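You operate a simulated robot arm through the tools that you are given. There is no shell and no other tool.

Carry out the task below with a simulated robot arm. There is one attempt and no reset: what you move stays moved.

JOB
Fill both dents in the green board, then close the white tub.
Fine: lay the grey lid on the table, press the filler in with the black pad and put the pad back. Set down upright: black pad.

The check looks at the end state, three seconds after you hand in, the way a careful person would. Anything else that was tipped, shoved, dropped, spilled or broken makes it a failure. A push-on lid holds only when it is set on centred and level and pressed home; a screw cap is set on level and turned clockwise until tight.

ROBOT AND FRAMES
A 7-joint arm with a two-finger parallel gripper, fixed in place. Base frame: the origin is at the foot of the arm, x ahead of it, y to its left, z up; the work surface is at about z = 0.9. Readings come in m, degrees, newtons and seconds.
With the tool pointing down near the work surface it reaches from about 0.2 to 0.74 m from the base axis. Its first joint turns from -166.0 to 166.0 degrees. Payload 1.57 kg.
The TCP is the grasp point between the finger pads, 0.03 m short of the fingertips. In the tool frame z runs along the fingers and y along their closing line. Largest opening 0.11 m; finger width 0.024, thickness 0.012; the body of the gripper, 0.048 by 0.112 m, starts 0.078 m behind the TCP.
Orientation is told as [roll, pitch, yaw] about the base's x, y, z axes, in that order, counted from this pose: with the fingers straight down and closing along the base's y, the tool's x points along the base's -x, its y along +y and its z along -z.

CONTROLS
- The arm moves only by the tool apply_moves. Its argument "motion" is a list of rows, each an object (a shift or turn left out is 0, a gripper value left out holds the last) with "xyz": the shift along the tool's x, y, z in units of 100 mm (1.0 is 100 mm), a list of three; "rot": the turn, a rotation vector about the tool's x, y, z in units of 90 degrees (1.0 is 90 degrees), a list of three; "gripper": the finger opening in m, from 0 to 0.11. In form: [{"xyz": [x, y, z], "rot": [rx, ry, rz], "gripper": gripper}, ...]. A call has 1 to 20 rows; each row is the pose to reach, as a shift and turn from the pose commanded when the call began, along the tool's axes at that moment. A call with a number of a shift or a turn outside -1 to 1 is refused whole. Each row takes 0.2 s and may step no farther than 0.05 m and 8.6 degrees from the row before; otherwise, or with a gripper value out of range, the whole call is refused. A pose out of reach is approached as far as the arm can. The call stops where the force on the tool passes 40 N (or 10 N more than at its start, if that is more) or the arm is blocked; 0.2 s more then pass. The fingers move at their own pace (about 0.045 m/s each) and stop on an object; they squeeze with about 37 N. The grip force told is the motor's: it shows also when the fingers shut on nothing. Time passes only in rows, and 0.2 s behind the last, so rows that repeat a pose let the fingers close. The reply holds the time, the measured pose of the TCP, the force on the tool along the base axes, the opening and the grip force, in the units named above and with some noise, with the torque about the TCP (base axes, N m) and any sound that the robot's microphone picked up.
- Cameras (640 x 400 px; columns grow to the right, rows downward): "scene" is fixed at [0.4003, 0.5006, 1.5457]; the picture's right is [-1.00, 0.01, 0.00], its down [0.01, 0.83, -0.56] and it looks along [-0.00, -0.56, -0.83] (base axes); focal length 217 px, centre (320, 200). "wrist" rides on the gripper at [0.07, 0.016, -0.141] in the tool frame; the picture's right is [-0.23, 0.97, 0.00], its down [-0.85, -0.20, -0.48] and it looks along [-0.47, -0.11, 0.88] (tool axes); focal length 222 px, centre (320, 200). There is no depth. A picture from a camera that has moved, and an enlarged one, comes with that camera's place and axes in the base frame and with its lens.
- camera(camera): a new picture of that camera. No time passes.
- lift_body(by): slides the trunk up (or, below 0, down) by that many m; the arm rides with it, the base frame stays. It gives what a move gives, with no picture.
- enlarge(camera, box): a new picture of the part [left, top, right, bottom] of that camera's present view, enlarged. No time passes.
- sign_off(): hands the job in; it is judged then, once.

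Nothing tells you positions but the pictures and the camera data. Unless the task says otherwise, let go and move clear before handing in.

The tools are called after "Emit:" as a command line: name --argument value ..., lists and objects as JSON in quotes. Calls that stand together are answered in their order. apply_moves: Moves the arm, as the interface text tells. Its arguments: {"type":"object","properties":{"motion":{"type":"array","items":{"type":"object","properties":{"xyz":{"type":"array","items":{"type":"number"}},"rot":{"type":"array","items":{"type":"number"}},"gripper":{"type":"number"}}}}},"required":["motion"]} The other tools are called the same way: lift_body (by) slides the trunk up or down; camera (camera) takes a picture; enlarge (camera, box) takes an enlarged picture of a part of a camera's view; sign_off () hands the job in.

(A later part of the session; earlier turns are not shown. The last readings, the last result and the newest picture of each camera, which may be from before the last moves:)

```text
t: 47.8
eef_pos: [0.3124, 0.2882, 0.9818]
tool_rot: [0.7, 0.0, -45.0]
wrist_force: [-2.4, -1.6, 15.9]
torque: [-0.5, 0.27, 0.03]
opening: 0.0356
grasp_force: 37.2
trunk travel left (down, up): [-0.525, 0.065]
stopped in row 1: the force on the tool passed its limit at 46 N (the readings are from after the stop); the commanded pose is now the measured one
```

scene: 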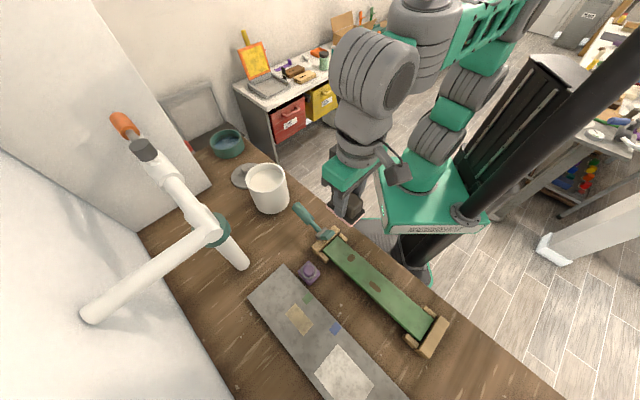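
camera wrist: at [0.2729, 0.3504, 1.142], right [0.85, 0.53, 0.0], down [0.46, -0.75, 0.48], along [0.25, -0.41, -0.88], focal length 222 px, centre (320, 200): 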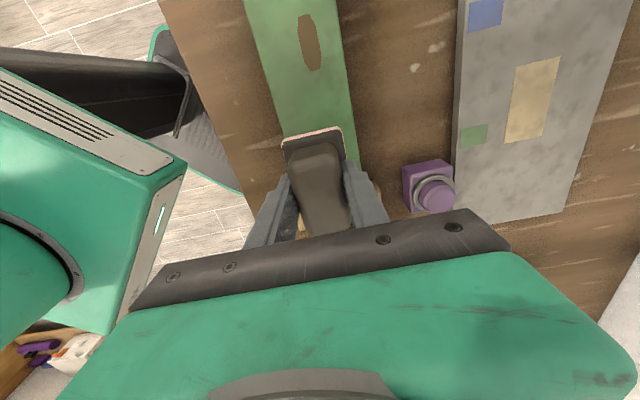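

The pad was pressed onto dent 1 with over 30 N. I lift off and move back to look at the dent.

Emit:
apply_moves --motion '[{"xyz": [0, 0, -0.05]}, {"xyz": [0, 0, -0.2]}, {"xyz": [0, 0, -0.5]}, {"xyz": [0, 0, -0.9]}]'

Emit:
apply_moves --motion '[{"xyz": [-0.4, 0, -0.2]}, {"xyz": [-0.8, 0, -0.4]}]'

Emit:
camera --camera "wrist"

Emit:
enlarge --camera "scene" --box '[290, 200, 450, 360]'

Emit:
enlarge --camera "wrist" --box '[230, 0, 400, 170]'

```text
t: 48.8
eef_pos: [0.3121, 0.2845, 1.0738]
tool_rot: [0.4, 0.0, -45.0]
wrist_force: [0.4, 0.4, -2.0]
torque: [0.0, -0.04, 0.01]
opening: 0.0353
grasp_force: 36.6
trunk travel left (down, up): [-0.525, 0.065]
```

```text
t: 49.4
eef_pos: [0.3682, 0.2268, 1.1136]
tool_rot: [0.4, 0.1, -45.0]
wrist_force: [0.6, -0.1, -0.2]
torque: [0.0, 0.0, -0.01]
opening: 0.0354
grasp_force: 36.3
trunk travel left (down, up): [-0.525, 0.065]
```

```text
taken
camera wrist: at [0.3301, 0.2865, 1.254], right [0.85, 0.53, 0.01], down [0.46, -0.75, 0.48], along [0.26, -0.4, -0.88], focal length 222 px, centre (320, 200)
```

wrist: 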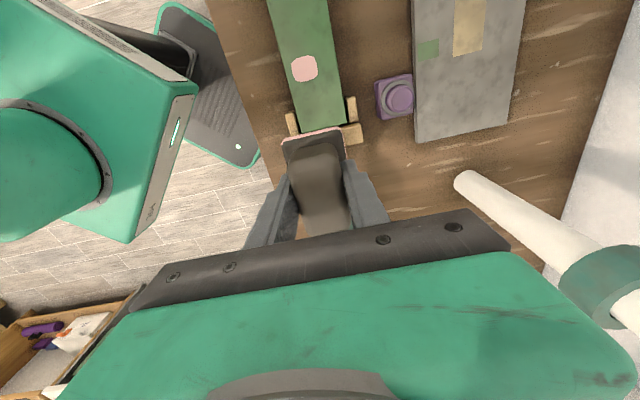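

```text
2.50 times, centred on (370, 280) of scene
camera zoom: at [0.4003, 0.5006, 1.5457], right [-1.0, 0.01, 0.0], down [0.01, 0.83, -0.56], along [0.0, -0.56, -0.83], focal length 544 px, centre (195, 0)
```

zoom: 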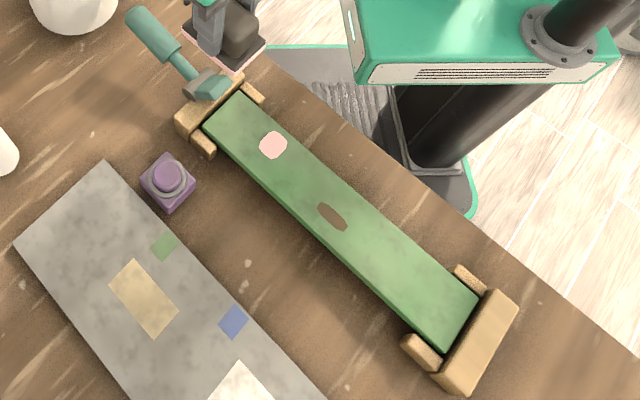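

```text
2.35 times, centred on (315, 85) of wrist
camera zoom: at [0.3301, 0.2865, 1.254], right [0.85, 0.53, 0.01], down [0.46, -0.75, 0.48], along [0.26, -0.4, -0.88], focal length 523 px, centre (332, 471)
```

zoom: 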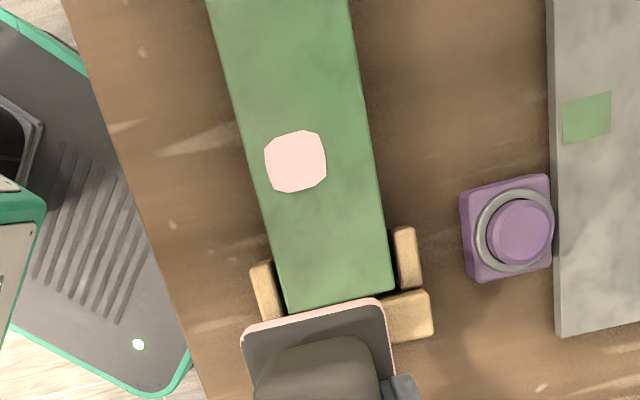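

Dent 1 now shows a pink filled patch, and the pad still has a pink rim. I level the tool (0.4° off) and advance so the camera sits over dent 2.

Emit:
apply_moves --motion '[{"xyz": [0.3, 0.03, -0.15], "rot": [0.0031, -0.0031, 0]}, {"xyz": [0.6, 0.06, -0.3], "rot": [0.0031, -0.0031, 0]}, {"xyz": [0.9, 0.09, -0.4], "rot": [0.0031, -0.0031, 0]}]'

Emit:
enlarge --camera "wrist" --box '[230, 0, 400, 170]'

```text
t: 50.2
eef_pos: [0.3088, 0.2991, 1.1524]
tool_rot: [0.1, -0.3, -45.0]
wrist_force: [0.5, -0.1, -0.8]
torque: [0.01, -0.01, 0.01]
opening: 0.0353
grasp_force: 37.4
trunk travel left (down, up): [-0.525, 0.065]
```

```text
2.35 times, centred on (315, 85) of wrist
camera zoom: at [0.2708, 0.3602, 1.2936], right [0.85, 0.53, 0.0], down [0.46, -0.75, 0.48], along [0.26, -0.41, -0.88], focal length 523 px, centre (332, 471)
```

zoom: 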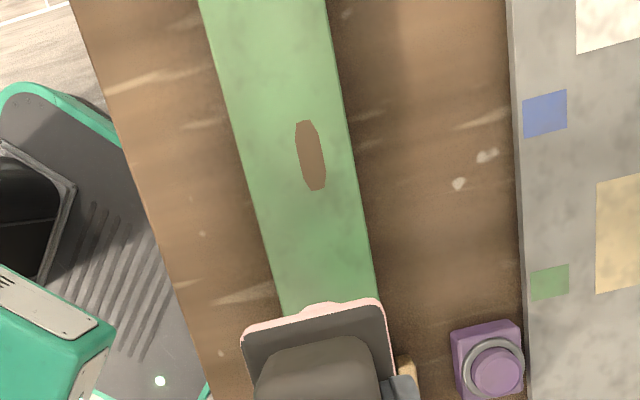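

Dent 2 measures (0.253, 0.3665). I move the pad over it, trim the tool to exactly level, and descend.

Emit:
apply_moves --motion '[{"xyz": [0.3, 0.03, 0.0], "rot": [0.0011, 0.0033, 0]}, {"xyz": [0.6, 0.055, 0.1], "rot": [0.0011, 0.0033, 0]}, {"xyz": [0.871, 0.079, 0.4], "rot": [0.0011, 0.0033, 0]}, {"xyz": [0.871, 0.079, 0.8], "rot": [0.0011, 0.0033, 0]}, {"xyz": [0.871, 0.079, 1.0], "rot": [0.0011, 0.0033, 0]}]'

Emit:
apply_moves --motion '[{"xyz": [0, 0, 0.3]}, {"xyz": [0, 0, 0.55]}]'

Emit:
enlarge --camera "wrist" --box '[220, 60, 440, 240]'

Emit:
enlarge --camera "scene" --box '[290, 200, 450, 360]'

```text
t: 51.4
eef_pos: [0.2567, 0.3673, 1.0504]
tool_rot: [0.1, 0.1, -45.0]
wrist_force: [0.7, -0.2, -0.2]
torque: [0.01, -0.01, 0.02]
opening: 0.0353
grasp_force: 37.2
trunk travel left (down, up): [-0.525, 0.065]
```

```text
t: 52.0
eef_pos: [0.254, 0.3674, 0.9939]
tool_rot: [0.1, 0.0, -45.0]
wrist_force: [0.3, 0.3, -1.6]
torque: [-0.01, 0.0, -0.01]
opening: 0.0355
grasp_force: 37.0
trunk travel left (down, up): [-0.525, 0.065]
```

```text
2.22 times, centred on (330, 150) of wrist
camera zoom: at [0.2169, 0.4283, 1.1366], right [0.85, 0.53, 0.0], down [0.46, -0.75, 0.48], along [0.25, -0.4, -0.88], focal length 494 px, centre (298, 311)
```

zoom: 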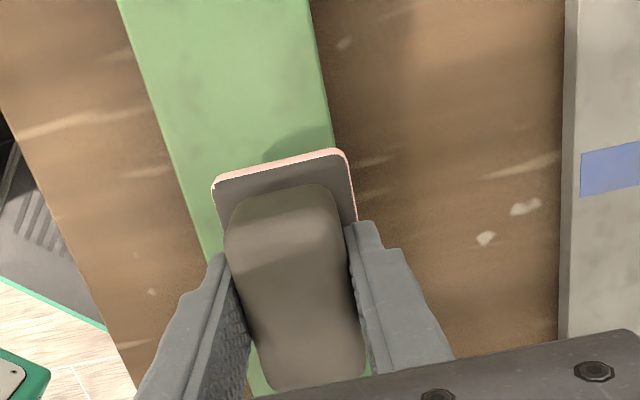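

```text
2.50 times, centred on (370, 280) of scene
camera zoom: at [0.4003, 0.5006, 1.5457], right [-1.0, 0.01, 0.0], down [0.01, 0.83, -0.56], along [0.0, -0.56, -0.83], focal length 544 px, centre (195, 0)
```

zoom: 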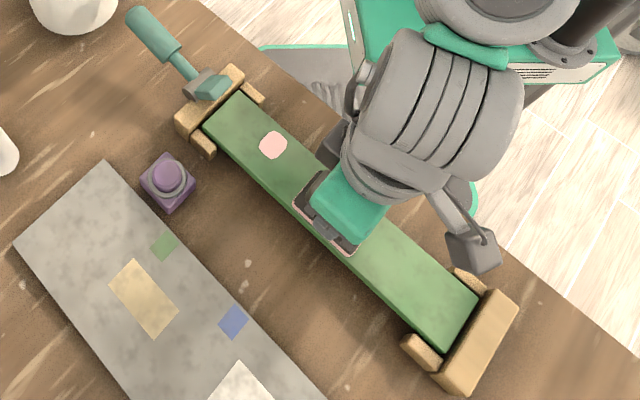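

Emit:
apply_moves --motion '[{"xyz": [0, 0, 0.05]}, {"xyz": [0, 0, 0.1]}]'

Emit:
apply_moves --motion '[{"xyz": [0, 0, 0.01]}, {"xyz": [0, 0, 0.025]}]'

```text
t: 52.6
eef_pos: [0.2547, 0.3685, 0.985]
tool_rot: [0.1, -0.1, -45.0]
wrist_force: [-0.3, 0.3, -0.5]
torque: [0.03, 0.0, -0.01]
opening: 0.0354
grasp_force: 36.8
trunk travel left (down, up): [-0.525, 0.065]
```

```text
t: 53.2
eef_pos: [0.2545, 0.3675, 0.9815]
tool_rot: [0.1, 0.1, -45.0]
wrist_force: [-0.1, -0.2, -0.7]
torque: [0.0, -0.04, -0.03]
opening: 0.0353
grasp_force: 36.9
trunk travel left (down, up): [-0.525, 0.065]
```

No contact yet; I continue in 1–2 mm steps.

Emit:
apply_moves --motion '[{"xyz": [0, 0, 0.01]}, {"xyz": [0, 0, 0.02]}]'

Emit:
apply_moves --motion '[{"xyz": [0, 0, 0.01]}, {"xyz": [0, 0, 0.02]}]'

```text
t: 53.8
eef_pos: [0.2542, 0.3664, 0.9816]
tool_rot: [0.4, 0.1, -45.0]
wrist_force: [-4.2, -1.8, 14.8]
torque: [-0.57, 0.15, -0.1]
opening: 0.0352
grasp_force: 37.0
trunk travel left (down, up): [-0.525, 0.065]
```

```text
t: 54.4
eef_pos: [0.2545, 0.3675, 0.981]
tool_rot: [0.6, 0.3, -45.0]
wrist_force: [-2.5, -0.1, 41.1]
torque: [-1.05, 0.1, -0.06]
opening: 0.0356
grasp_force: 37.5
trunk travel left (down, up): [-0.525, 0.065]
```

Pressed at about 41 N on dent 2. I lift off and step back to look.

Emit:
apply_moves --motion '[{"xyz": [0, 0, 0]}, {"xyz": [0, 0, -0.1]}, {"xyz": [0, 0, -0.4]}, {"xyz": [0, 0, -0.8]}, {"xyz": [-0.4, 0, -0.9]}, {"xyz": [-0.8, 0, -1.0]}]'

Emit:
camera --camera "wrist"

Emit:
enlarge --camera "wrist" --box '[230, 0, 400, 170]'

Emit:
enlarge --camera "scene" --box '[290, 200, 450, 360]'

```text
t: 55.8
eef_pos: [0.3105, 0.3129, 1.0778]
tool_rot: [0.0, 0.1, -45.1]
wrist_force: [-0.2, 0.0, -1.3]
torque: [0.02, 0.03, 0.02]
opening: 0.0356
grasp_force: 36.7
trunk travel left (down, up): [-0.525, 0.065]
```

```text
taken
camera wrist: at [0.2747, 0.3737, 1.2196], right [0.85, 0.53, 0.0], down [0.46, -0.75, 0.48], along [0.25, -0.41, -0.88], focal length 222 px, centre (320, 200)
```

wrist: 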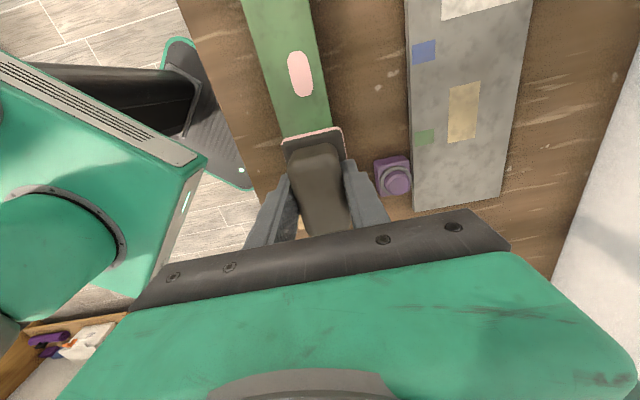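

```text
2.35 times, centred on (315, 85) of wrist
camera zoom: at [0.2747, 0.3737, 1.2196], right [0.85, 0.53, 0.0], down [0.46, -0.75, 0.48], along [0.25, -0.41, -0.88], focal length 523 px, centre (332, 471)
```

zoom: 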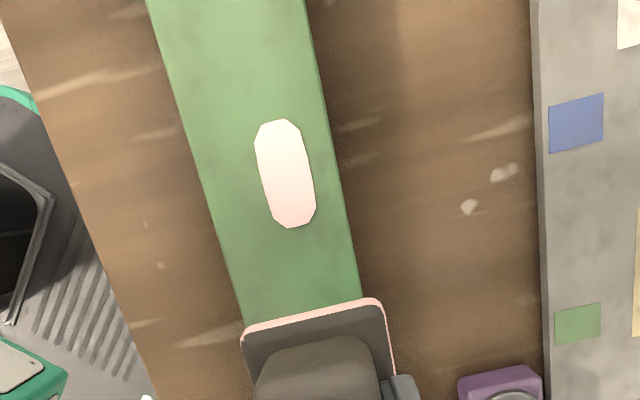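

```text
2.50 times, centred on (370, 280) of scene
camera zoom: at [0.4003, 0.5006, 1.5457], right [-1.0, 0.01, 0.0], down [0.01, 0.83, -0.56], along [0.0, -0.56, -0.83], focal length 544 px, centre (195, 0)
```

zoom: 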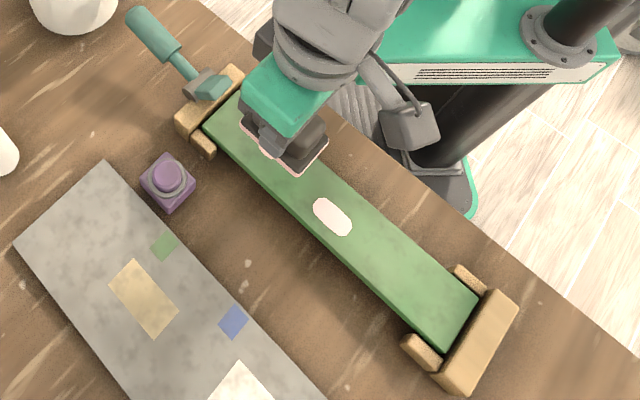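

Dent 2 is filled too. I move back to inspect both patches closely.

Emit:
apply_moves --motion '[{"xyz": [-0.3, 0, -0.3]}, {"xyz": [-0.6, 0, -0.6]}, {"xyz": [-0.9, 0, -0.7]}]'

Emit:
enlarge --camera "scene" --box '[330, 235, 400, 305]'

Emit:
enlarge --camera "wrist" --box '[250, 0, 370, 130]'

Emit:
enlarge --camera "scene" --box '[270, 140, 360, 240]'

```text
t: 56.6
eef_pos: [0.3751, 0.2485, 1.1504]
tool_rot: [0.1, 0.1, -45.0]
wrist_force: [0.0, -0.9, -0.6]
torque: [0.07, 0.05, -0.01]
opening: 0.0354
grasp_force: 37.4
trunk travel left (down, up): [-0.525, 0.065]
```

```text
5.71 times, centred on (365, 270) of scene
camera zoom: at [0.4003, 0.5006, 1.5457], right [-1.0, 0.01, 0.0], down [0.01, 0.83, -0.56], along [0.0, -0.56, -0.83], focal length 1242 px, centre (63, -200)
```

zoom: 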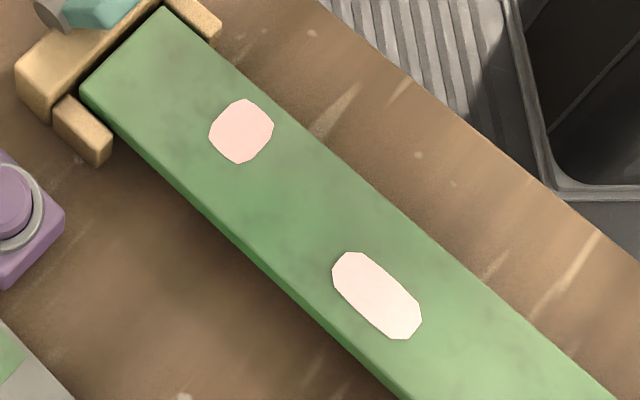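

```text
3.08 times, centred on (310, 65) of wrist
camera zoom: at [0.3375, 0.3082, 1.2918], right [0.85, 0.53, 0.0], down [0.46, -0.75, 0.48], along [0.25, -0.41, -0.88], focal length 684 px, centre (351, 615)
```

zoom: 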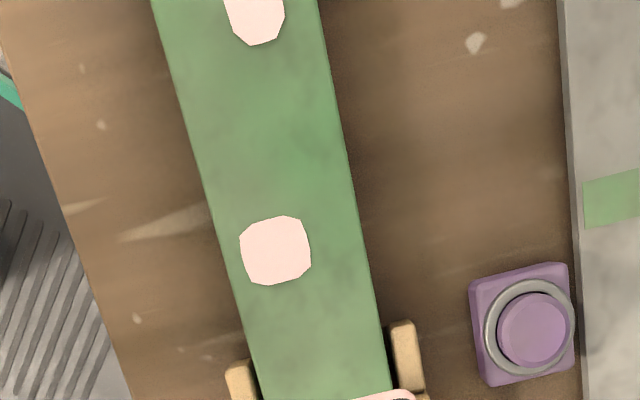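

```text
4.00 times, centred on (315, 190) of scene
camera zoom: at [0.4003, 0.5006, 1.5457], right [-1.0, 0.01, 0.0], down [0.01, 0.83, -0.56], along [0.0, -0.56, -0.83], focal length 870 px, centre (340, 240)
```

zoom: 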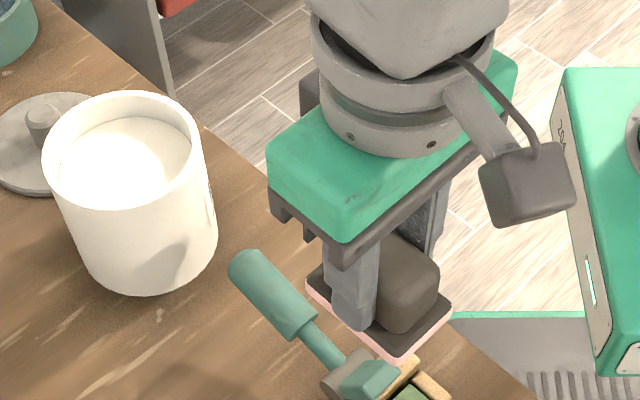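

Both patches look fully filled and flat. Now I carry the pad back toward its original place on the slab.

Emit:
apply_moves --motion '[{"xyz": [0.31, 0.3, 0]}, {"xyz": [0.63, 0.61, 0]}, {"xyz": [0.94, 0.91, 0]}]'

Emit:
apply_moves --motion '[{"xyz": [0.31, 0.3, 0], "rot": [0, 0, -0.01]}, {"xyz": [0.63, 0.61, 0], "rot": [0, 0, -0.02]}, {"xyz": [0.94, 0.91, 0], "rot": [0, 0, -0.033]}]'

Emit:
camera --camera "wrist"

Emit:
enlarge --camera "wrist" --box '[230, 40, 420, 230]'

```text
t: 57.4
eef_pos: [0.3713, 0.3819, 1.1483]
tool_rot: [0.2, 0.0, -45.0]
wrist_force: [-0.4, -0.5, -0.9]
torque: [-0.02, -0.01, 0.01]
opening: 0.0351
grasp_force: 36.9
trunk travel left (down, up): [-0.525, 0.065]
```

```text
t: 58.2
eef_pos: [0.3716, 0.511, 1.1494]
tool_rot: [0.0, 0.1, -42.0]
wrist_force: [-0.1, 1.1, 0.4]
torque: [0.01, 0.05, 0.0]
opening: 0.0355
grasp_force: 36.9
trunk travel left (down, up): [-0.525, 0.065]
```

```text
taken
camera wrist: at [0.3323, 0.5699, 1.2904], right [0.82, 0.57, 0.0], down [0.5, -0.72, 0.48], along [0.27, -0.39, -0.88], focal length 222 px, centre (320, 200)
```

wrist: 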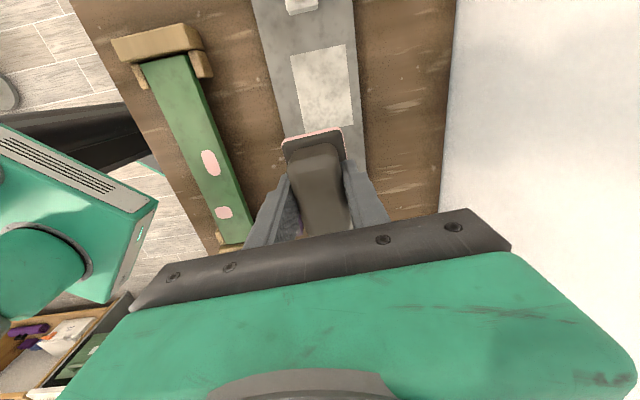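

```text
2.11 times, centred on (325, 135) of wrist
camera zoom: at [0.3323, 0.5699, 1.2904], right [0.82, 0.57, 0.0], down [0.5, -0.72, 0.48], along [0.27, -0.39, -0.88], focal length 468 px, centre (310, 337)
```

zoom: 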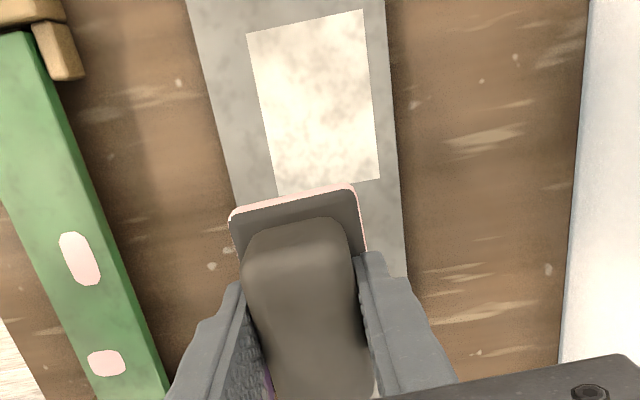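

I lower the pad to its home spot, slowing near the slab.

Emit:
apply_moves --motion '[{"xyz": [0, 0, 0.35]}, {"xyz": [0, 0, 0.7]}, {"xyz": [0, 0, 1.0]}]'

Emit:
apply_moves --motion '[{"xyz": [0, 0, 0.3]}, {"xyz": [0, 0, 0.55]}, {"xyz": [0, 0, 0.75]}]'

Emit:
enlarge --camera "wrist" --box '[220, 60, 440, 240]'

```text
t: 59.0
eef_pos: [0.3722, 0.5116, 1.0488]
tool_rot: [0.1, 0.1, -41.9]
wrist_force: [-0.5, -0.1, -1.2]
torque: [0.01, -0.01, 0.04]
opening: 0.0355
grasp_force: 36.9
trunk travel left (down, up): [-0.525, 0.065]
```

```text
t: 59.8
eef_pos: [0.3708, 0.5103, 0.9742]
tool_rot: [0.1, 0.1, -42.1]
wrist_force: [0.2, 0.0, -0.5]
torque: [0.02, 0.0, 0.01]
opening: 0.0353
grasp_force: 37.1
trunk travel left (down, up): [-0.525, 0.065]
```

```text
2.22 times, centred on (330, 150) of wrist
camera zoom: at [0.3307, 0.5685, 1.1156], right [0.82, 0.57, 0.0], down [0.5, -0.72, 0.48], along [0.27, -0.39, -0.88], focal length 494 px, centre (298, 311)
```

zoom: 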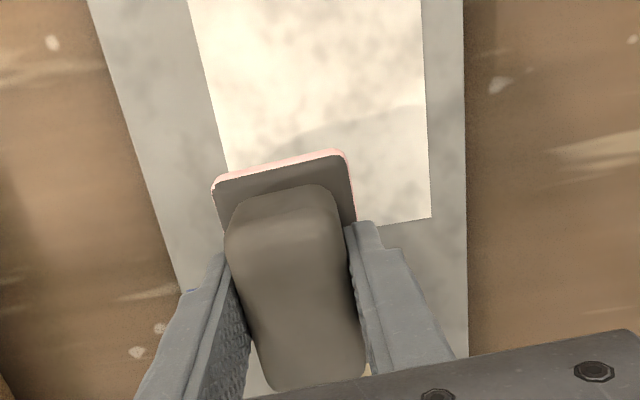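

Emit:
apply_moves --motion '[{"xyz": [0, 0, 0.05]}, {"xyz": [0, 0, 0.1]}]'

Emit:
apply_moves --motion '[{"xyz": [0, 0, 0.02]}, {"xyz": [0, 0, 0.03]}]'

Emit:
apply_moves --motion '[{"xyz": [0, 0, 0.01]}, {"xyz": [0, 0, 0.02]}]'

```text
t: 60.4
eef_pos: [0.3707, 0.5096, 0.9625]
tool_rot: [0.1, 0.0, -42.0]
wrist_force: [-0.6, 0.7, -0.8]
torque: [-0.01, -0.01, 0.0]
opening: 0.0354
grasp_force: 37.2
trunk travel left (down, up): [-0.525, 0.065]
```

```text
t: 61.0
eef_pos: [0.3707, 0.5089, 0.9608]
tool_rot: [0.1, 0.1, -42.1]
wrist_force: [-0.8, 0.9, -1.0]
torque: [-0.03, -0.01, -0.02]
opening: 0.0353
grasp_force: 36.6
trunk travel left (down, up): [-0.525, 0.065]
```

```text
t: 61.6
eef_pos: [0.371, 0.5081, 0.9589]
tool_rot: [0.1, 0.0, -42.0]
wrist_force: [0.4, 0.6, -1.0]
torque: [0.0, -0.02, -0.01]
opening: 0.0353
grasp_force: 37.3
trunk travel left (down, up): [-0.525, 0.065]
```

Emit:
apply_moves --motion '[{"xyz": [0, 0, 0.01]}, {"xyz": [0, 0, 0.015]}]'

Emit:
apply_moves --motion '[{"xyz": [0, 0, 0.01]}, {"xyz": [0, 0, 0.015]}]'

```text
t: 62.2
eef_pos: [0.3713, 0.5104, 0.9589]
tool_rot: [0.2, 0.1, -42.0]
wrist_force: [0.9, -0.1, 7.1]
torque: [-0.15, 0.1, 0.01]
opening: 0.0356
grasp_force: 37.3
trunk travel left (down, up): [-0.525, 0.065]
```

```text
t: 62.8
eef_pos: [0.3706, 0.5104, 0.9576]
tool_rot: [0.5, 0.1, -42.0]
wrist_force: [0.6, 2.0, 17.9]
torque: [-0.36, 0.15, 0.01]
opening: 0.0354
grasp_force: 36.9
trunk travel left (down, up): [-0.525, 0.065]
```

The pad rests on the slab. I ease off, release, and rise straight up.

Emit:
apply_moves --motion '[{"xyz": [0, 0, -0.015]}, {"xyz": [0, 0, -0.015], "gripper": 0.06}, {"xyz": [0, 0, -0.015], "gripper": 0.06}, {"xyz": [0, 0, -0.015], "gripper": 0.06}]'

Emit:
apply_moves --motion '[{"xyz": [0, 0, -0.2]}, {"xyz": [0, 0, -0.5]}, {"xyz": [0, 0, -1.0]}]'

Emit:
apply_moves --motion '[{"xyz": [0, 0, -0.5]}, {"xyz": [0, 0, -1.0]}]'

Emit:
camera --camera "wrist"

Emit:
enlarge --camera "wrist" --box '[130, 0, 370, 220]'

```text
t: 63.8
eef_pos: [0.371, 0.5088, 0.9579]
tool_rot: [0.2, 0.1, -42.0]
wrist_force: [4.4, 3.8, 15.4]
torque: [-0.26, 0.21, 0.06]
opening: 0.0555
grasp_force: 0.1
trunk travel left (down, up): [-0.525, 0.065]
```

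```text
t: 64.6
eef_pos: [0.3704, 0.5082, 1.0568]
tool_rot: [0.0, 0.0, -42.0]
wrist_force: [0.6, 0.1, 0.0]
torque: [0.0, 0.01, 0.0]
opening: 0.0597
grasp_force: 0.0
trunk travel left (down, up): [-0.525, 0.065]
```

```text
t: 65.2
eef_pos: [0.372, 0.5096, 1.1575]
tool_rot: [-0.1, -0.1, -42.1]
wrist_force: [-0.4, -1.0, -0.5]
torque: [-0.01, -0.01, -0.02]
opening: 0.0602
grasp_force: 0.1
trunk travel left (down, up): [-0.525, 0.065]
```

```text
taken
camera wrist: at [0.3317, 0.5684, 1.2986], right [0.82, 0.57, 0.0], down [0.5, -0.72, 0.48], along [0.27, -0.39, -0.88], focal length 222 px, centre (320, 200)
```

wrist: 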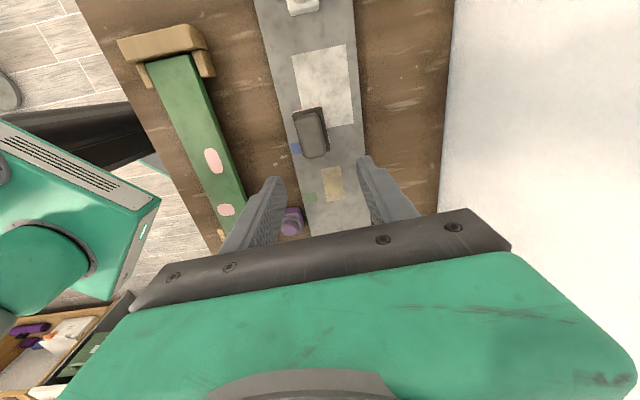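

```text
1.82 times, centred on (250, 110) of wrist
camera zoom: at [0.3317, 0.5684, 1.2986], right [0.82, 0.57, 0.0], down [0.5, -0.72, 0.48], along [0.27, -0.39, -0.88], focal length 404 px, centre (447, 364)
```

zoom: 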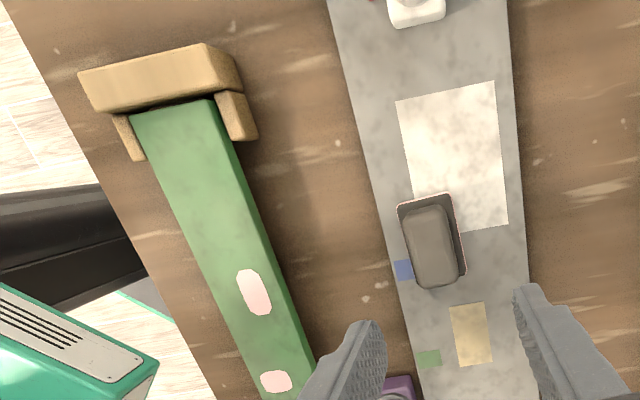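

Emit:
enlarge --camera "wrist" --box '[270, 80, 370, 180]'

Emit:
enlarge --camera "wrist" --box '[180, 130, 260, 230]'

```text
4.00 times, centred on (320, 130) of wrist
camera zoom: at [0.3317, 0.5684, 1.2986], right [0.82, 0.57, 0.0], down [0.5, -0.72, 0.48], along [0.27, -0.39, -0.88], focal length 888 px, centre (320, 480)
```

zoom: 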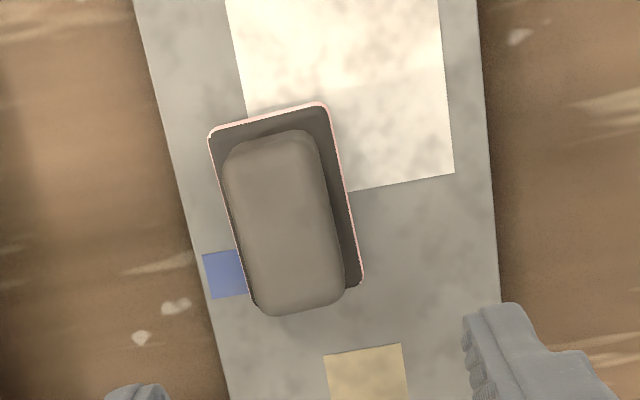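

```text
4.00 times, centred on (220, 180) of wrist
camera zoom: at [0.3317, 0.5684, 1.2986], right [0.82, 0.57, 0.0], down [0.5, -0.72, 0.48], along [0.27, -0.39, -0.88], focal length 888 px, centre (720, 280)
```

zoom: 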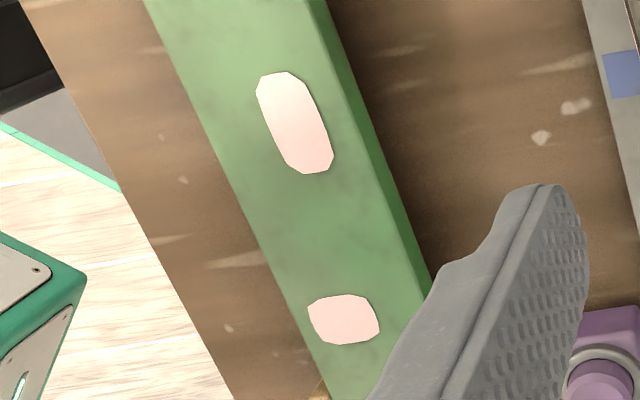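

Releasing with the fingertips touching the base plate dragged the pad about 14 mm sideways (toward the board) from its original spot. I will regrip it slightly higher and set it back precisely.

Emit:
apply_moves --motion '[{"xyz": [-0.03, -0.14, 0.4]}, {"xyz": [-0.03, -0.14, 0.8]}, {"xyz": [-0.03, -0.14, 1.0]}]'

Emit:
enlarge --camera "wrist" --box '[220, 80, 440, 240]'

```text
t: 66.0
eef_pos: [0.3653, 0.4982, 1.056]
tool_rot: [0.0, 0.0, -42.0]
wrist_force: [1.0, -0.4, -0.3]
torque: [0.0, 0.0, -0.02]
opening: 0.0598
grasp_force: 0.1
trunk travel left (down, up): [-0.525, 0.065]
```

```text
2.50 times, centred on (330, 160) of wrist
camera zoom: at [0.3247, 0.5568, 1.1992], right [0.82, 0.57, 0.0], down [0.5, -0.72, 0.48], along [0.27, -0.39, -0.88], focal length 555 px, centre (295, 300)
```

zoom: 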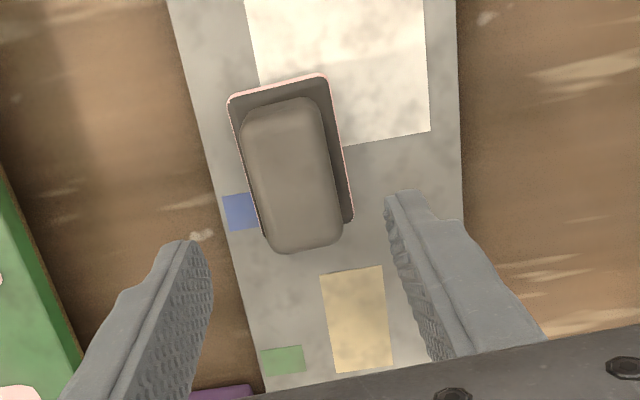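

The pad is now at about (0.364, 0.497), directly below. I descend to a slightly higher grip and close.

Emit:
apply_moves --motion '[{"xyz": [0.0, -0.016, 0.4]}, {"xyz": [0.0, -0.016, 0.7]}, {"xyz": [0.0, -0.016, 0.91]}]'

Emit:
apply_moves --motion '[{"xyz": [0, 0, 0], "gripper": 0.04}, {"xyz": [0, 0, 0], "gripper": 0.02}, {"xyz": [0, 0, 0], "gripper": 0.02}, {"xyz": [0, 0, 0], "gripper": 0.02}, {"xyz": [0, 0, 0], "gripper": 0.02}]'

Emit:
enlarge --camera "wrist" --box '[220, 80, 440, 240]'

```text
t: 66.8
eef_pos: [0.3636, 0.4957, 0.9659]
tool_rot: [0.1, 0.1, -42.0]
wrist_force: [0.0, 0.2, -0.9]
torque: [-0.02, 0.0, 0.03]
opening: 0.0601
grasp_force: 0.1
trunk travel left (down, up): [-0.525, 0.065]
```

```text
t: 68.0
eef_pos: [0.3631, 0.4969, 0.9672]
tool_rot: [0.1, 0.0, -42.0]
wrist_force: [-0.1, 1.0, -0.5]
torque: [-0.02, 0.0, 0.01]
opening: 0.0353
grasp_force: 36.6
trunk travel left (down, up): [-0.525, 0.065]
```

```text
2.50 times, centred on (330, 160) of wrist
camera zoom: at [0.3243, 0.5542, 1.1088], right [0.82, 0.57, 0.0], down [0.5, -0.72, 0.48], along [0.27, -0.39, -0.88], focal length 555 px, centre (295, 300)
```

zoom: 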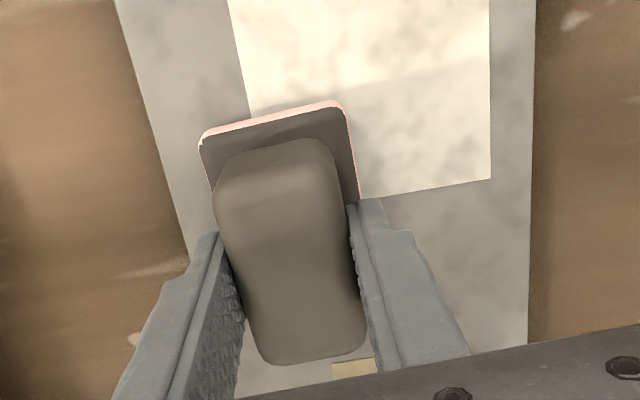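

Gripped cleanly. I lift 2 cm, shift 17 mm back to the original spot, and lower again.

Emit:
apply_moves --motion '[{"xyz": [0, 0, -0.1]}, {"xyz": [0, 0, -0.2]}, {"xyz": [0, 0.09, -0.2]}, {"xyz": [0, 0.171, -0.2]}, {"xyz": [0, 0.171, -0.1]}, {"xyz": [0, 0.171, -0.03]}]'

Emit:
enlarge --camera "wrist" --box '[220, 80, 440, 240]'

Emit:
apply_moves --motion '[{"xyz": [0, 0, 0.02]}, {"xyz": [0, 0, 0.03]}]'

```text
t: 69.4
eef_pos: [0.3754, 0.5084, 0.9692]
tool_rot: [0.0, 0.0, -42.0]
wrist_force: [0.2, 0.6, -0.6]
torque: [0.0, 0.0, -0.02]
opening: 0.035
grasp_force: 36.7
trunk travel left (down, up): [-0.525, 0.065]
```

```text
2.50 times, centred on (330, 160) of wrist
camera zoom: at [0.3355, 0.5669, 1.1108], right [0.82, 0.57, 0.0], down [0.5, -0.72, 0.48], along [0.27, -0.39, -0.88], focal length 555 px, centre (295, 300)
```

zoom: 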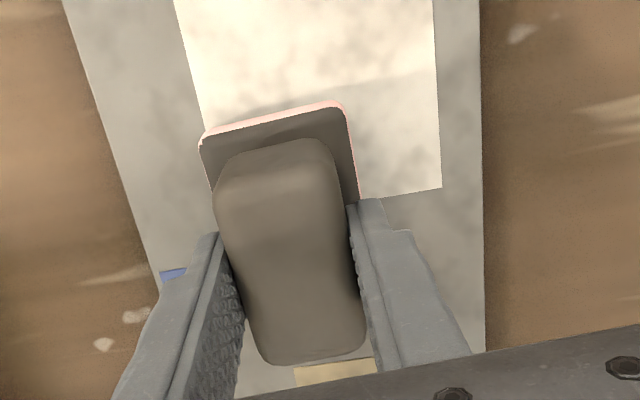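

```text
t: 70.0
eef_pos: [0.3754, 0.5078, 0.9674]
tool_rot: [0.2, 0.1, -42.0]
wrist_force: [0.3, 0.1, 3.9]
torque: [-0.07, 0.06, 0.01]
opening: 0.0348
grasp_force: 36.8
trunk travel left (down, up): [-0.525, 0.065]
```

The pad touches down with about 4 N at its original place (corner on the white patch edge as before). I release it with the fingertips clear of the base.

Emit:
apply_moves --motion '[{"xyz": [0, 0, 0], "gripper": 0.06}, {"xyz": [0, 0, 0], "gripper": 0.06}, {"xyz": [0, 0, 0], "gripper": 0.06}]'

Emit:
apply_moves --motion '[{"xyz": [0, 0, -0.2]}, {"xyz": [0, 0, -0.6]}, {"xyz": [0, 0, -1.0]}]'

Emit:
apply_moves --motion '[{"xyz": [0, 0, -0.5]}, {"xyz": [0, 0, -1.0]}]'

Emit:
camera --camera "wrist"

Emit:
enlarge --camera "wrist" --box '[270, 80, 370, 180]'

```text
t: 70.8
eef_pos: [0.3755, 0.5087, 0.9649]
tool_rot: [0.2, -0.1, -41.9]
wrist_force: [0.2, 0.2, -1.0]
torque: [0.0, 0.02, 0.01]
opening: 0.0598
grasp_force: 0.0
trunk travel left (down, up): [-0.525, 0.065]
```

```text
t: 71.6
eef_pos: [0.3755, 0.5081, 1.0647]
tool_rot: [0.0, -0.1, -42.1]
wrist_force: [1.2, 0.5, -0.2]
torque: [0.02, 0.04, -0.02]
opening: 0.0598
grasp_force: 0.0
trunk travel left (down, up): [-0.525, 0.065]
```

```text
t: 72.2
eef_pos: [0.3733, 0.5089, 1.1663]
tool_rot: [0.1, -0.1, -42.0]
wrist_force: [-0.3, -0.2, -0.4]
torque: [0.0, -0.01, -0.01]
opening: 0.0603
grasp_force: 0.0
trunk travel left (down, up): [-0.525, 0.065]
```

```text
taken
camera wrist: at [0.3334, 0.5668, 1.3077], right [0.82, 0.57, 0.0], down [0.5, -0.72, 0.48], along [0.27, -0.39, -0.88], focal length 222 px, centre (320, 200)
```

wrist: 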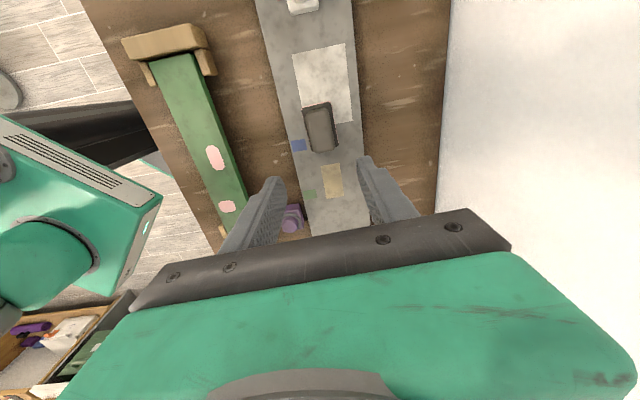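

```text
4.00 times, centred on (320, 130) of wrist
camera zoom: at [0.3334, 0.5668, 1.3077], right [0.82, 0.57, 0.0], down [0.5, -0.72, 0.48], along [0.27, -0.39, -0.88], focal length 888 px, centre (320, 480)
```

zoom: 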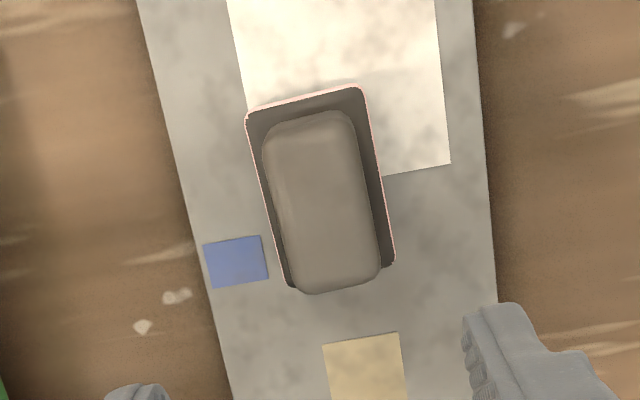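

The pad is back upright on its original spot. Now I return to the lid at (0.673, -0.053), turning the wrist back to yaw 0 on the way.

Emit:
apply_moves --motion '[{"xyz": [-0.32, -0.2, -0.1]}, {"xyz": [-0.64, -0.41, -0.2]}, {"xyz": [-0.959, -0.617, -0.3]}]'

Emit:
apply_moves --motion '[{"xyz": [-0.32, -0.2, -0.1]}, {"xyz": [-0.64, -0.41, -0.2]}, {"xyz": [-0.959, -0.617, -0.25]}]'

Emit:
enlarge --camera "scene" --box '[330, 235, 400, 305]'

Emit:
apply_moves --motion '[{"xyz": [-0.32, -0.11, 0]}, {"xyz": [-0.65, -0.22, 0]}, {"xyz": [-0.974, -0.334, 0]}]'

Emit:
apply_moves --motion '[{"xyz": [-0.16, -0.06, 0], "rot": [0, 0, -0.078]}, {"xyz": [-0.32, -0.11, 0], "rot": [0, 0, -0.156]}, {"xyz": [-0.48, -0.17, 0], "rot": [0, 0, -0.234]}, {"xyz": [-0.65, -0.22, 0], "rot": [0, 0, -0.312]}, {"xyz": [-0.8, -0.28, 0], "rot": [0, 0, -0.39]}, {"xyz": [-0.974, -0.334, 0], "rot": [0, 0, -0.467]}]'

Emit:
camera --camera "wrist"

Emit:
camera --camera "scene"

```text
t: 73.0
eef_pos: [0.4057, 0.3961, 1.1952]
tool_rot: [0.0, 0.1, -42.0]
wrist_force: [-0.4, 0.0, 0.8]
torque: [0.02, -0.01, 0.0]
opening: 0.0599
grasp_force: 0.1
trunk travel left (down, up): [-0.525, 0.065]
```

```text
t: 73.8
eef_pos: [0.4356, 0.2884, 1.2206]
tool_rot: [0.1, 0.1, -42.0]
wrist_force: [0.1, 1.2, -0.1]
torque: [0.05, 0.01, -0.02]
opening: 0.0599
grasp_force: 0.0
trunk travel left (down, up): [-0.525, 0.065]
```

```text
5.71 times, centred on (365, 270) of scene
camera zoom: at [0.4003, 0.5006, 1.5457], right [-1.0, 0.01, 0.0], down [0.01, 0.83, -0.56], along [0.0, -0.56, -0.83], focal length 1242 px, centre (63, -200)
```

zoom: 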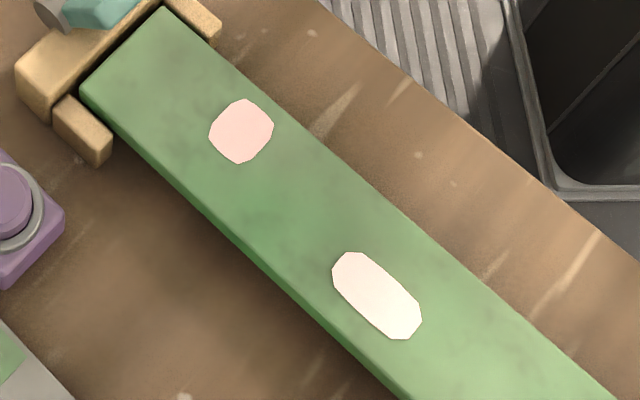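

```text
t: 74.6
eef_pos: [0.4833, 0.1948, 1.2214]
tool_rot: [0.1, 0.1, -42.1]
wrist_force: [-0.2, 0.2, 0.0]
torque: [0.03, -0.02, -0.01]
opening: 0.0602
grasp_force: 0.0
trunk travel left (down, up): [-0.525, 0.065]
```

```text
t: 76.0
eef_pos: [0.5362, 0.1064, 1.2196]
tool_rot: [0.1, 0.0, 0.1]
wrist_force: [-0.1, -0.2, 0.3]
torque: [0.01, -0.02, 0.0]
opening: 0.06
grasp_force: 0.1
trunk travel left (down, up): [-0.525, 0.065]
```

```text
taken
camera wrist: at [0.4664, 0.1227, 1.3614], right [0.23, 0.97, 0.0], down [0.86, -0.2, 0.48], along [0.47, -0.11, -0.88], focal length 222 px, centre (320, 200)
```

wrist: 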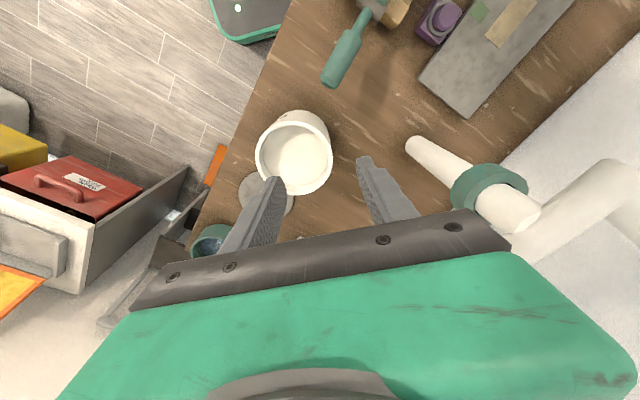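

```text
taken
```

scene: 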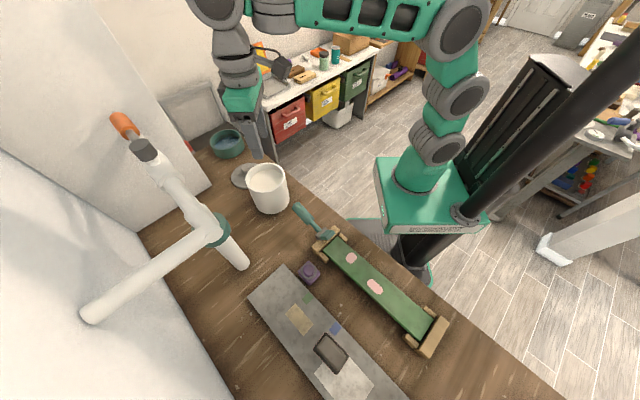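

Tub and lid are where I left them. I move over the lid.

Emit:
apply_moves --motion '[{"xyz": [-0.23, -0.26, 0]}, {"xyz": [-0.46, -0.53, 0]}, {"xyz": [-0.69, -0.8, 0]}]'

Emit:
enlarge --camera "wrist" --box '[240, 40, 400, 200]'

Emit:
apply_moves --motion '[{"xyz": [-0.23, -0.26, 0]}, {"xyz": [-0.46, -0.53, 0.3]}, {"xyz": [-0.69, -0.79, 0.6]}]'

Emit:
enlarge --camera "wrist" --box '[220, 60, 440, 240]'

```text
t: 76.8
eef_pos: [0.6051, 0.0254, 1.2208]
tool_rot: [0.1, -0.1, 0.1]
wrist_force: [-1.1, 0.0, 0.1]
torque: [-0.02, 0.01, 0.0]
opening: 0.0599
grasp_force: 0.0
trunk travel left (down, up): [-0.525, 0.065]
```

```text
2.50 times, centred on (320, 120) of wrist
camera zoom: at [0.5359, 0.0414, 1.3616], right [0.23, 0.97, 0.0], down [0.85, -0.2, 0.48], along [0.47, -0.11, -0.88], focal length 555 px, centre (320, 400)
```

zoom: 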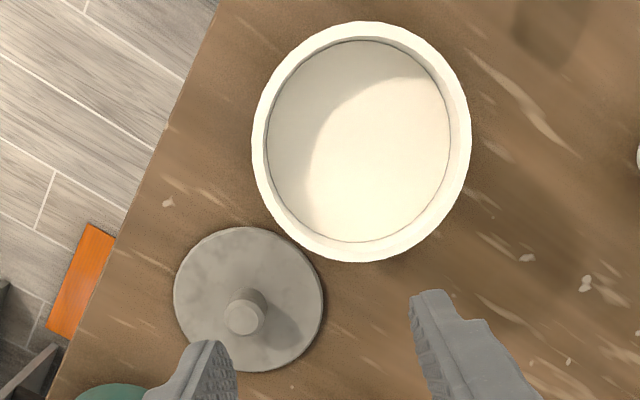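

```text
t: 77.6
eef_pos: [0.6725, -0.0521, 1.1597]
tool_rot: [0.1, 0.0, -0.1]
wrist_force: [-0.6, -0.8, -0.1]
torque: [-0.01, 0.03, 0.0]
opening: 0.06
grasp_force: 0.1
trunk travel left (down, up): [-0.525, 0.065]
```

```text
2.22 times, centred on (330, 150) of wrist
camera zoom: at [0.6037, -0.0362, 1.3013], right [0.23, 0.97, 0.0], down [0.85, -0.2, 0.48], along [0.47, -0.11, -0.88], focal length 494 px, centre (298, 311)
```

zoom: 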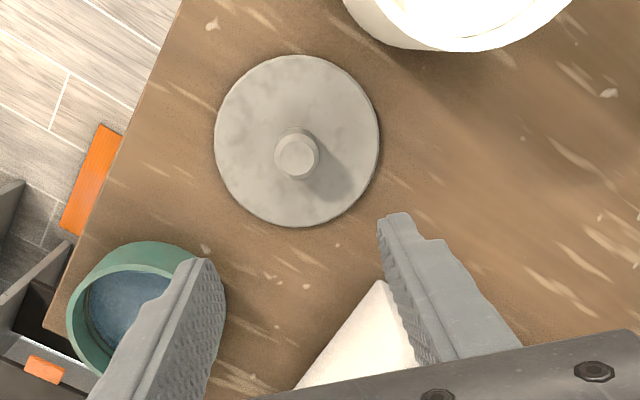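

The knob sits at (0.673, -0.053) within a millimetre of the TCP, and the tub rim centre re-measures to about (0.5685, 0.058). I descend and grip the knob.

Emit:
apply_moves --motion '[{"xyz": [0, -0.005, 0.4]}, {"xyz": [0, -0.005, 0.8]}, {"xyz": [0, -0.005, 1.0]}]'

Emit:
apply_moves --motion '[{"xyz": [0, 0, 0.35]}, {"xyz": [0, 0, 0.7]}, {"xyz": [0, 0, 0.95]}, {"xyz": [0, 0, 1.0]}]'

Emit:
enlarge --camera "wrist" --box '[180, 60, 500, 260]'

```text
t: 78.4
eef_pos: [0.6733, -0.0531, 1.06]
tool_rot: [0.2, -0.1, 0.0]
wrist_force: [0.2, 0.9, 1.0]
torque: [0.02, -0.01, 0.01]
opening: 0.0599
grasp_force: 0.1
trunk travel left (down, up): [-0.525, 0.065]
```

```text
t: 79.4
eef_pos: [0.6722, -0.0509, 0.9606]
tool_rot: [0.0, -0.1, -0.1]
wrist_force: [0.0, 0.7, -0.1]
torque: [0.0, 0.03, 0.03]
opening: 0.0599
grasp_force: 0.1
trunk travel left (down, up): [-0.525, 0.065]
```

```text
2.00 times, centred on (340, 160) of wrist
camera zoom: at [0.6034, -0.035, 1.1018], right [0.23, 0.97, 0.0], down [0.85, -0.2, 0.48], along [0.47, -0.11, -0.88], focal length 444 px, centre (280, 280)
```

zoom: 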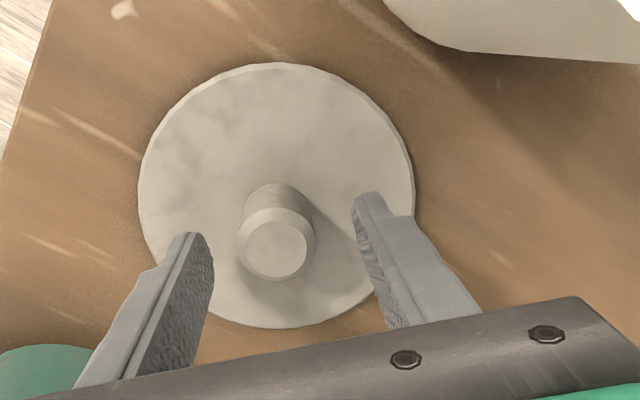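

Emit:
apply_moves --motion '[{"xyz": [0, -0.01, 0.1]}, {"xyz": [0, -0.01, 0.17]}]'

Emit:
apply_moves --motion '[{"xyz": [0, 0, 0], "gripper": 0.04}, {"xyz": [0, 0, 0], "gripper": 0.015}, {"xyz": [0, 0, 0], "gripper": 0.015}, {"xyz": [0, 0, 0], "gripper": 0.015}, {"xyz": [0, 0, 0], "gripper": 0.015}]'

Emit:
enlarge --camera "wrist" --box '[180, 60, 500, 260]'

```text
t: 80.0
eef_pos: [0.6726, -0.0535, 0.9432]
tool_rot: [0.1, 0.0, 0.0]
wrist_force: [0.3, -0.7, 0.7]
torque: [0.02, 0.04, -0.02]
opening: 0.0599
grasp_force: 0.1
trunk travel left (down, up): [-0.525, 0.065]
```

```text
t: 81.2
eef_pos: [0.6725, -0.0523, 0.943]
tool_rot: [0.0, 0.0, 0.0]
wrist_force: [-0.1, 0.3, 0.3]
torque: [0.0, 0.01, -0.01]
opening: 0.0295
grasp_force: 37.2
trunk travel left (down, up): [-0.525, 0.065]
```

```text
2.00 times, centred on (340, 160) of wrist
camera zoom: at [0.6033, -0.0364, 1.0848], right [0.23, 0.97, 0.0], down [0.85, -0.2, 0.48], along [0.47, -0.11, -0.88], focal length 444 px, centre (280, 280)
```

zoom: 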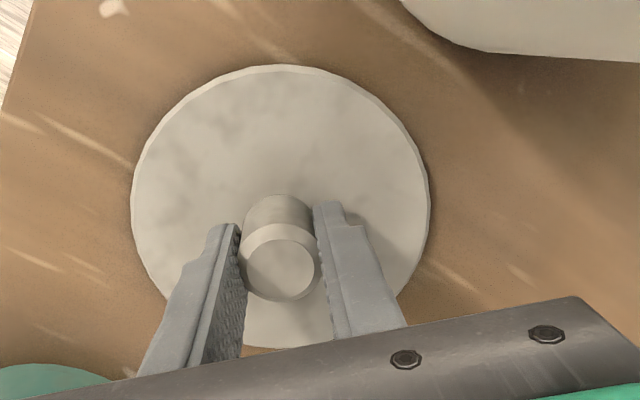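

The knob is gripped in the same relation as before. I lift the lid and carry it back above the tub.

Emit:
apply_moves --motion '[{"xyz": [0, 0, -0.1]}, {"xyz": [0, 0, -0.4]}, {"xyz": [0, 0, -0.8]}, {"xyz": [0, 0, -1.0]}]'

Emit:
apply_moves --motion '[{"xyz": [0, 0, -0.4]}, {"xyz": [0, 0, -0.8]}, {"xyz": [0, 0, -1.0]}]'

Emit:
apply_moves --motion '[{"xyz": [0.25, 0.25, 0]}, {"xyz": [0.5, 0.5, 0]}, {"xyz": [0.75, 0.75, 0]}, {"xyz": [1.0, 1.0, 0]}]'

Emit:
camera --camera "wrist"

Emit:
enlarge --camera "scene" --box '[200, 110, 320, 230]'

```text
t: 82.2
eef_pos: [0.6713, -0.0517, 1.0419]
tool_rot: [0.1, 0.0, 0.1]
wrist_force: [0.4, -0.8, 0.6]
torque: [-0.01, -0.01, 0.04]
opening: 0.0293
grasp_force: 37.0
trunk travel left (down, up): [-0.525, 0.065]
```

```text
t: 83.0
eef_pos: [0.6742, -0.0502, 1.1444]
tool_rot: [0.1, 0.1, -0.1]
wrist_force: [-0.6, 0.2, 0.2]
torque: [0.0, 0.01, 0.01]
opening: 0.0293
grasp_force: 36.9
trunk travel left (down, up): [-0.525, 0.065]
```

```text
t: 84.0
eef_pos: [0.5708, 0.0472, 1.1414]
tool_rot: [0.1, -0.1, 0.0]
wrist_force: [-0.2, 0.5, -0.8]
torque: [0.0, -0.03, 0.0]
opening: 0.0289
grasp_force: 36.7
trunk travel left (down, up): [-0.525, 0.065]
```

```text
taken
camera wrist: at [0.5031, 0.0633, 1.2836], right [0.23, 0.97, 0.0], down [0.85, -0.2, 0.48], along [0.47, -0.11, -0.88], focal length 222 px, centre (320, 200)
```

wrist: 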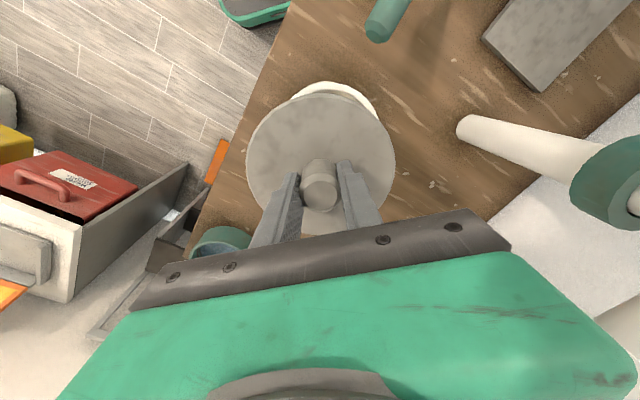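

```text
3.33 times, centred on (260, 170) of scene
camera zoom: at [0.4003, 0.5006, 1.5457], right [-1.0, 0.01, 0.0], down [0.01, 0.83, -0.56], along [0.0, -0.56, -0.83], focal length 725 px, centre (520, 300)
```

zoom: 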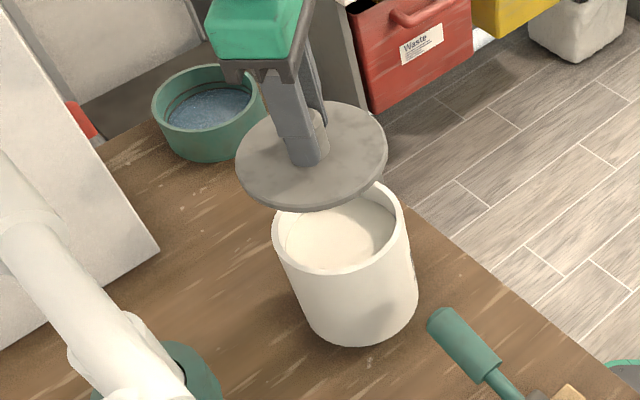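

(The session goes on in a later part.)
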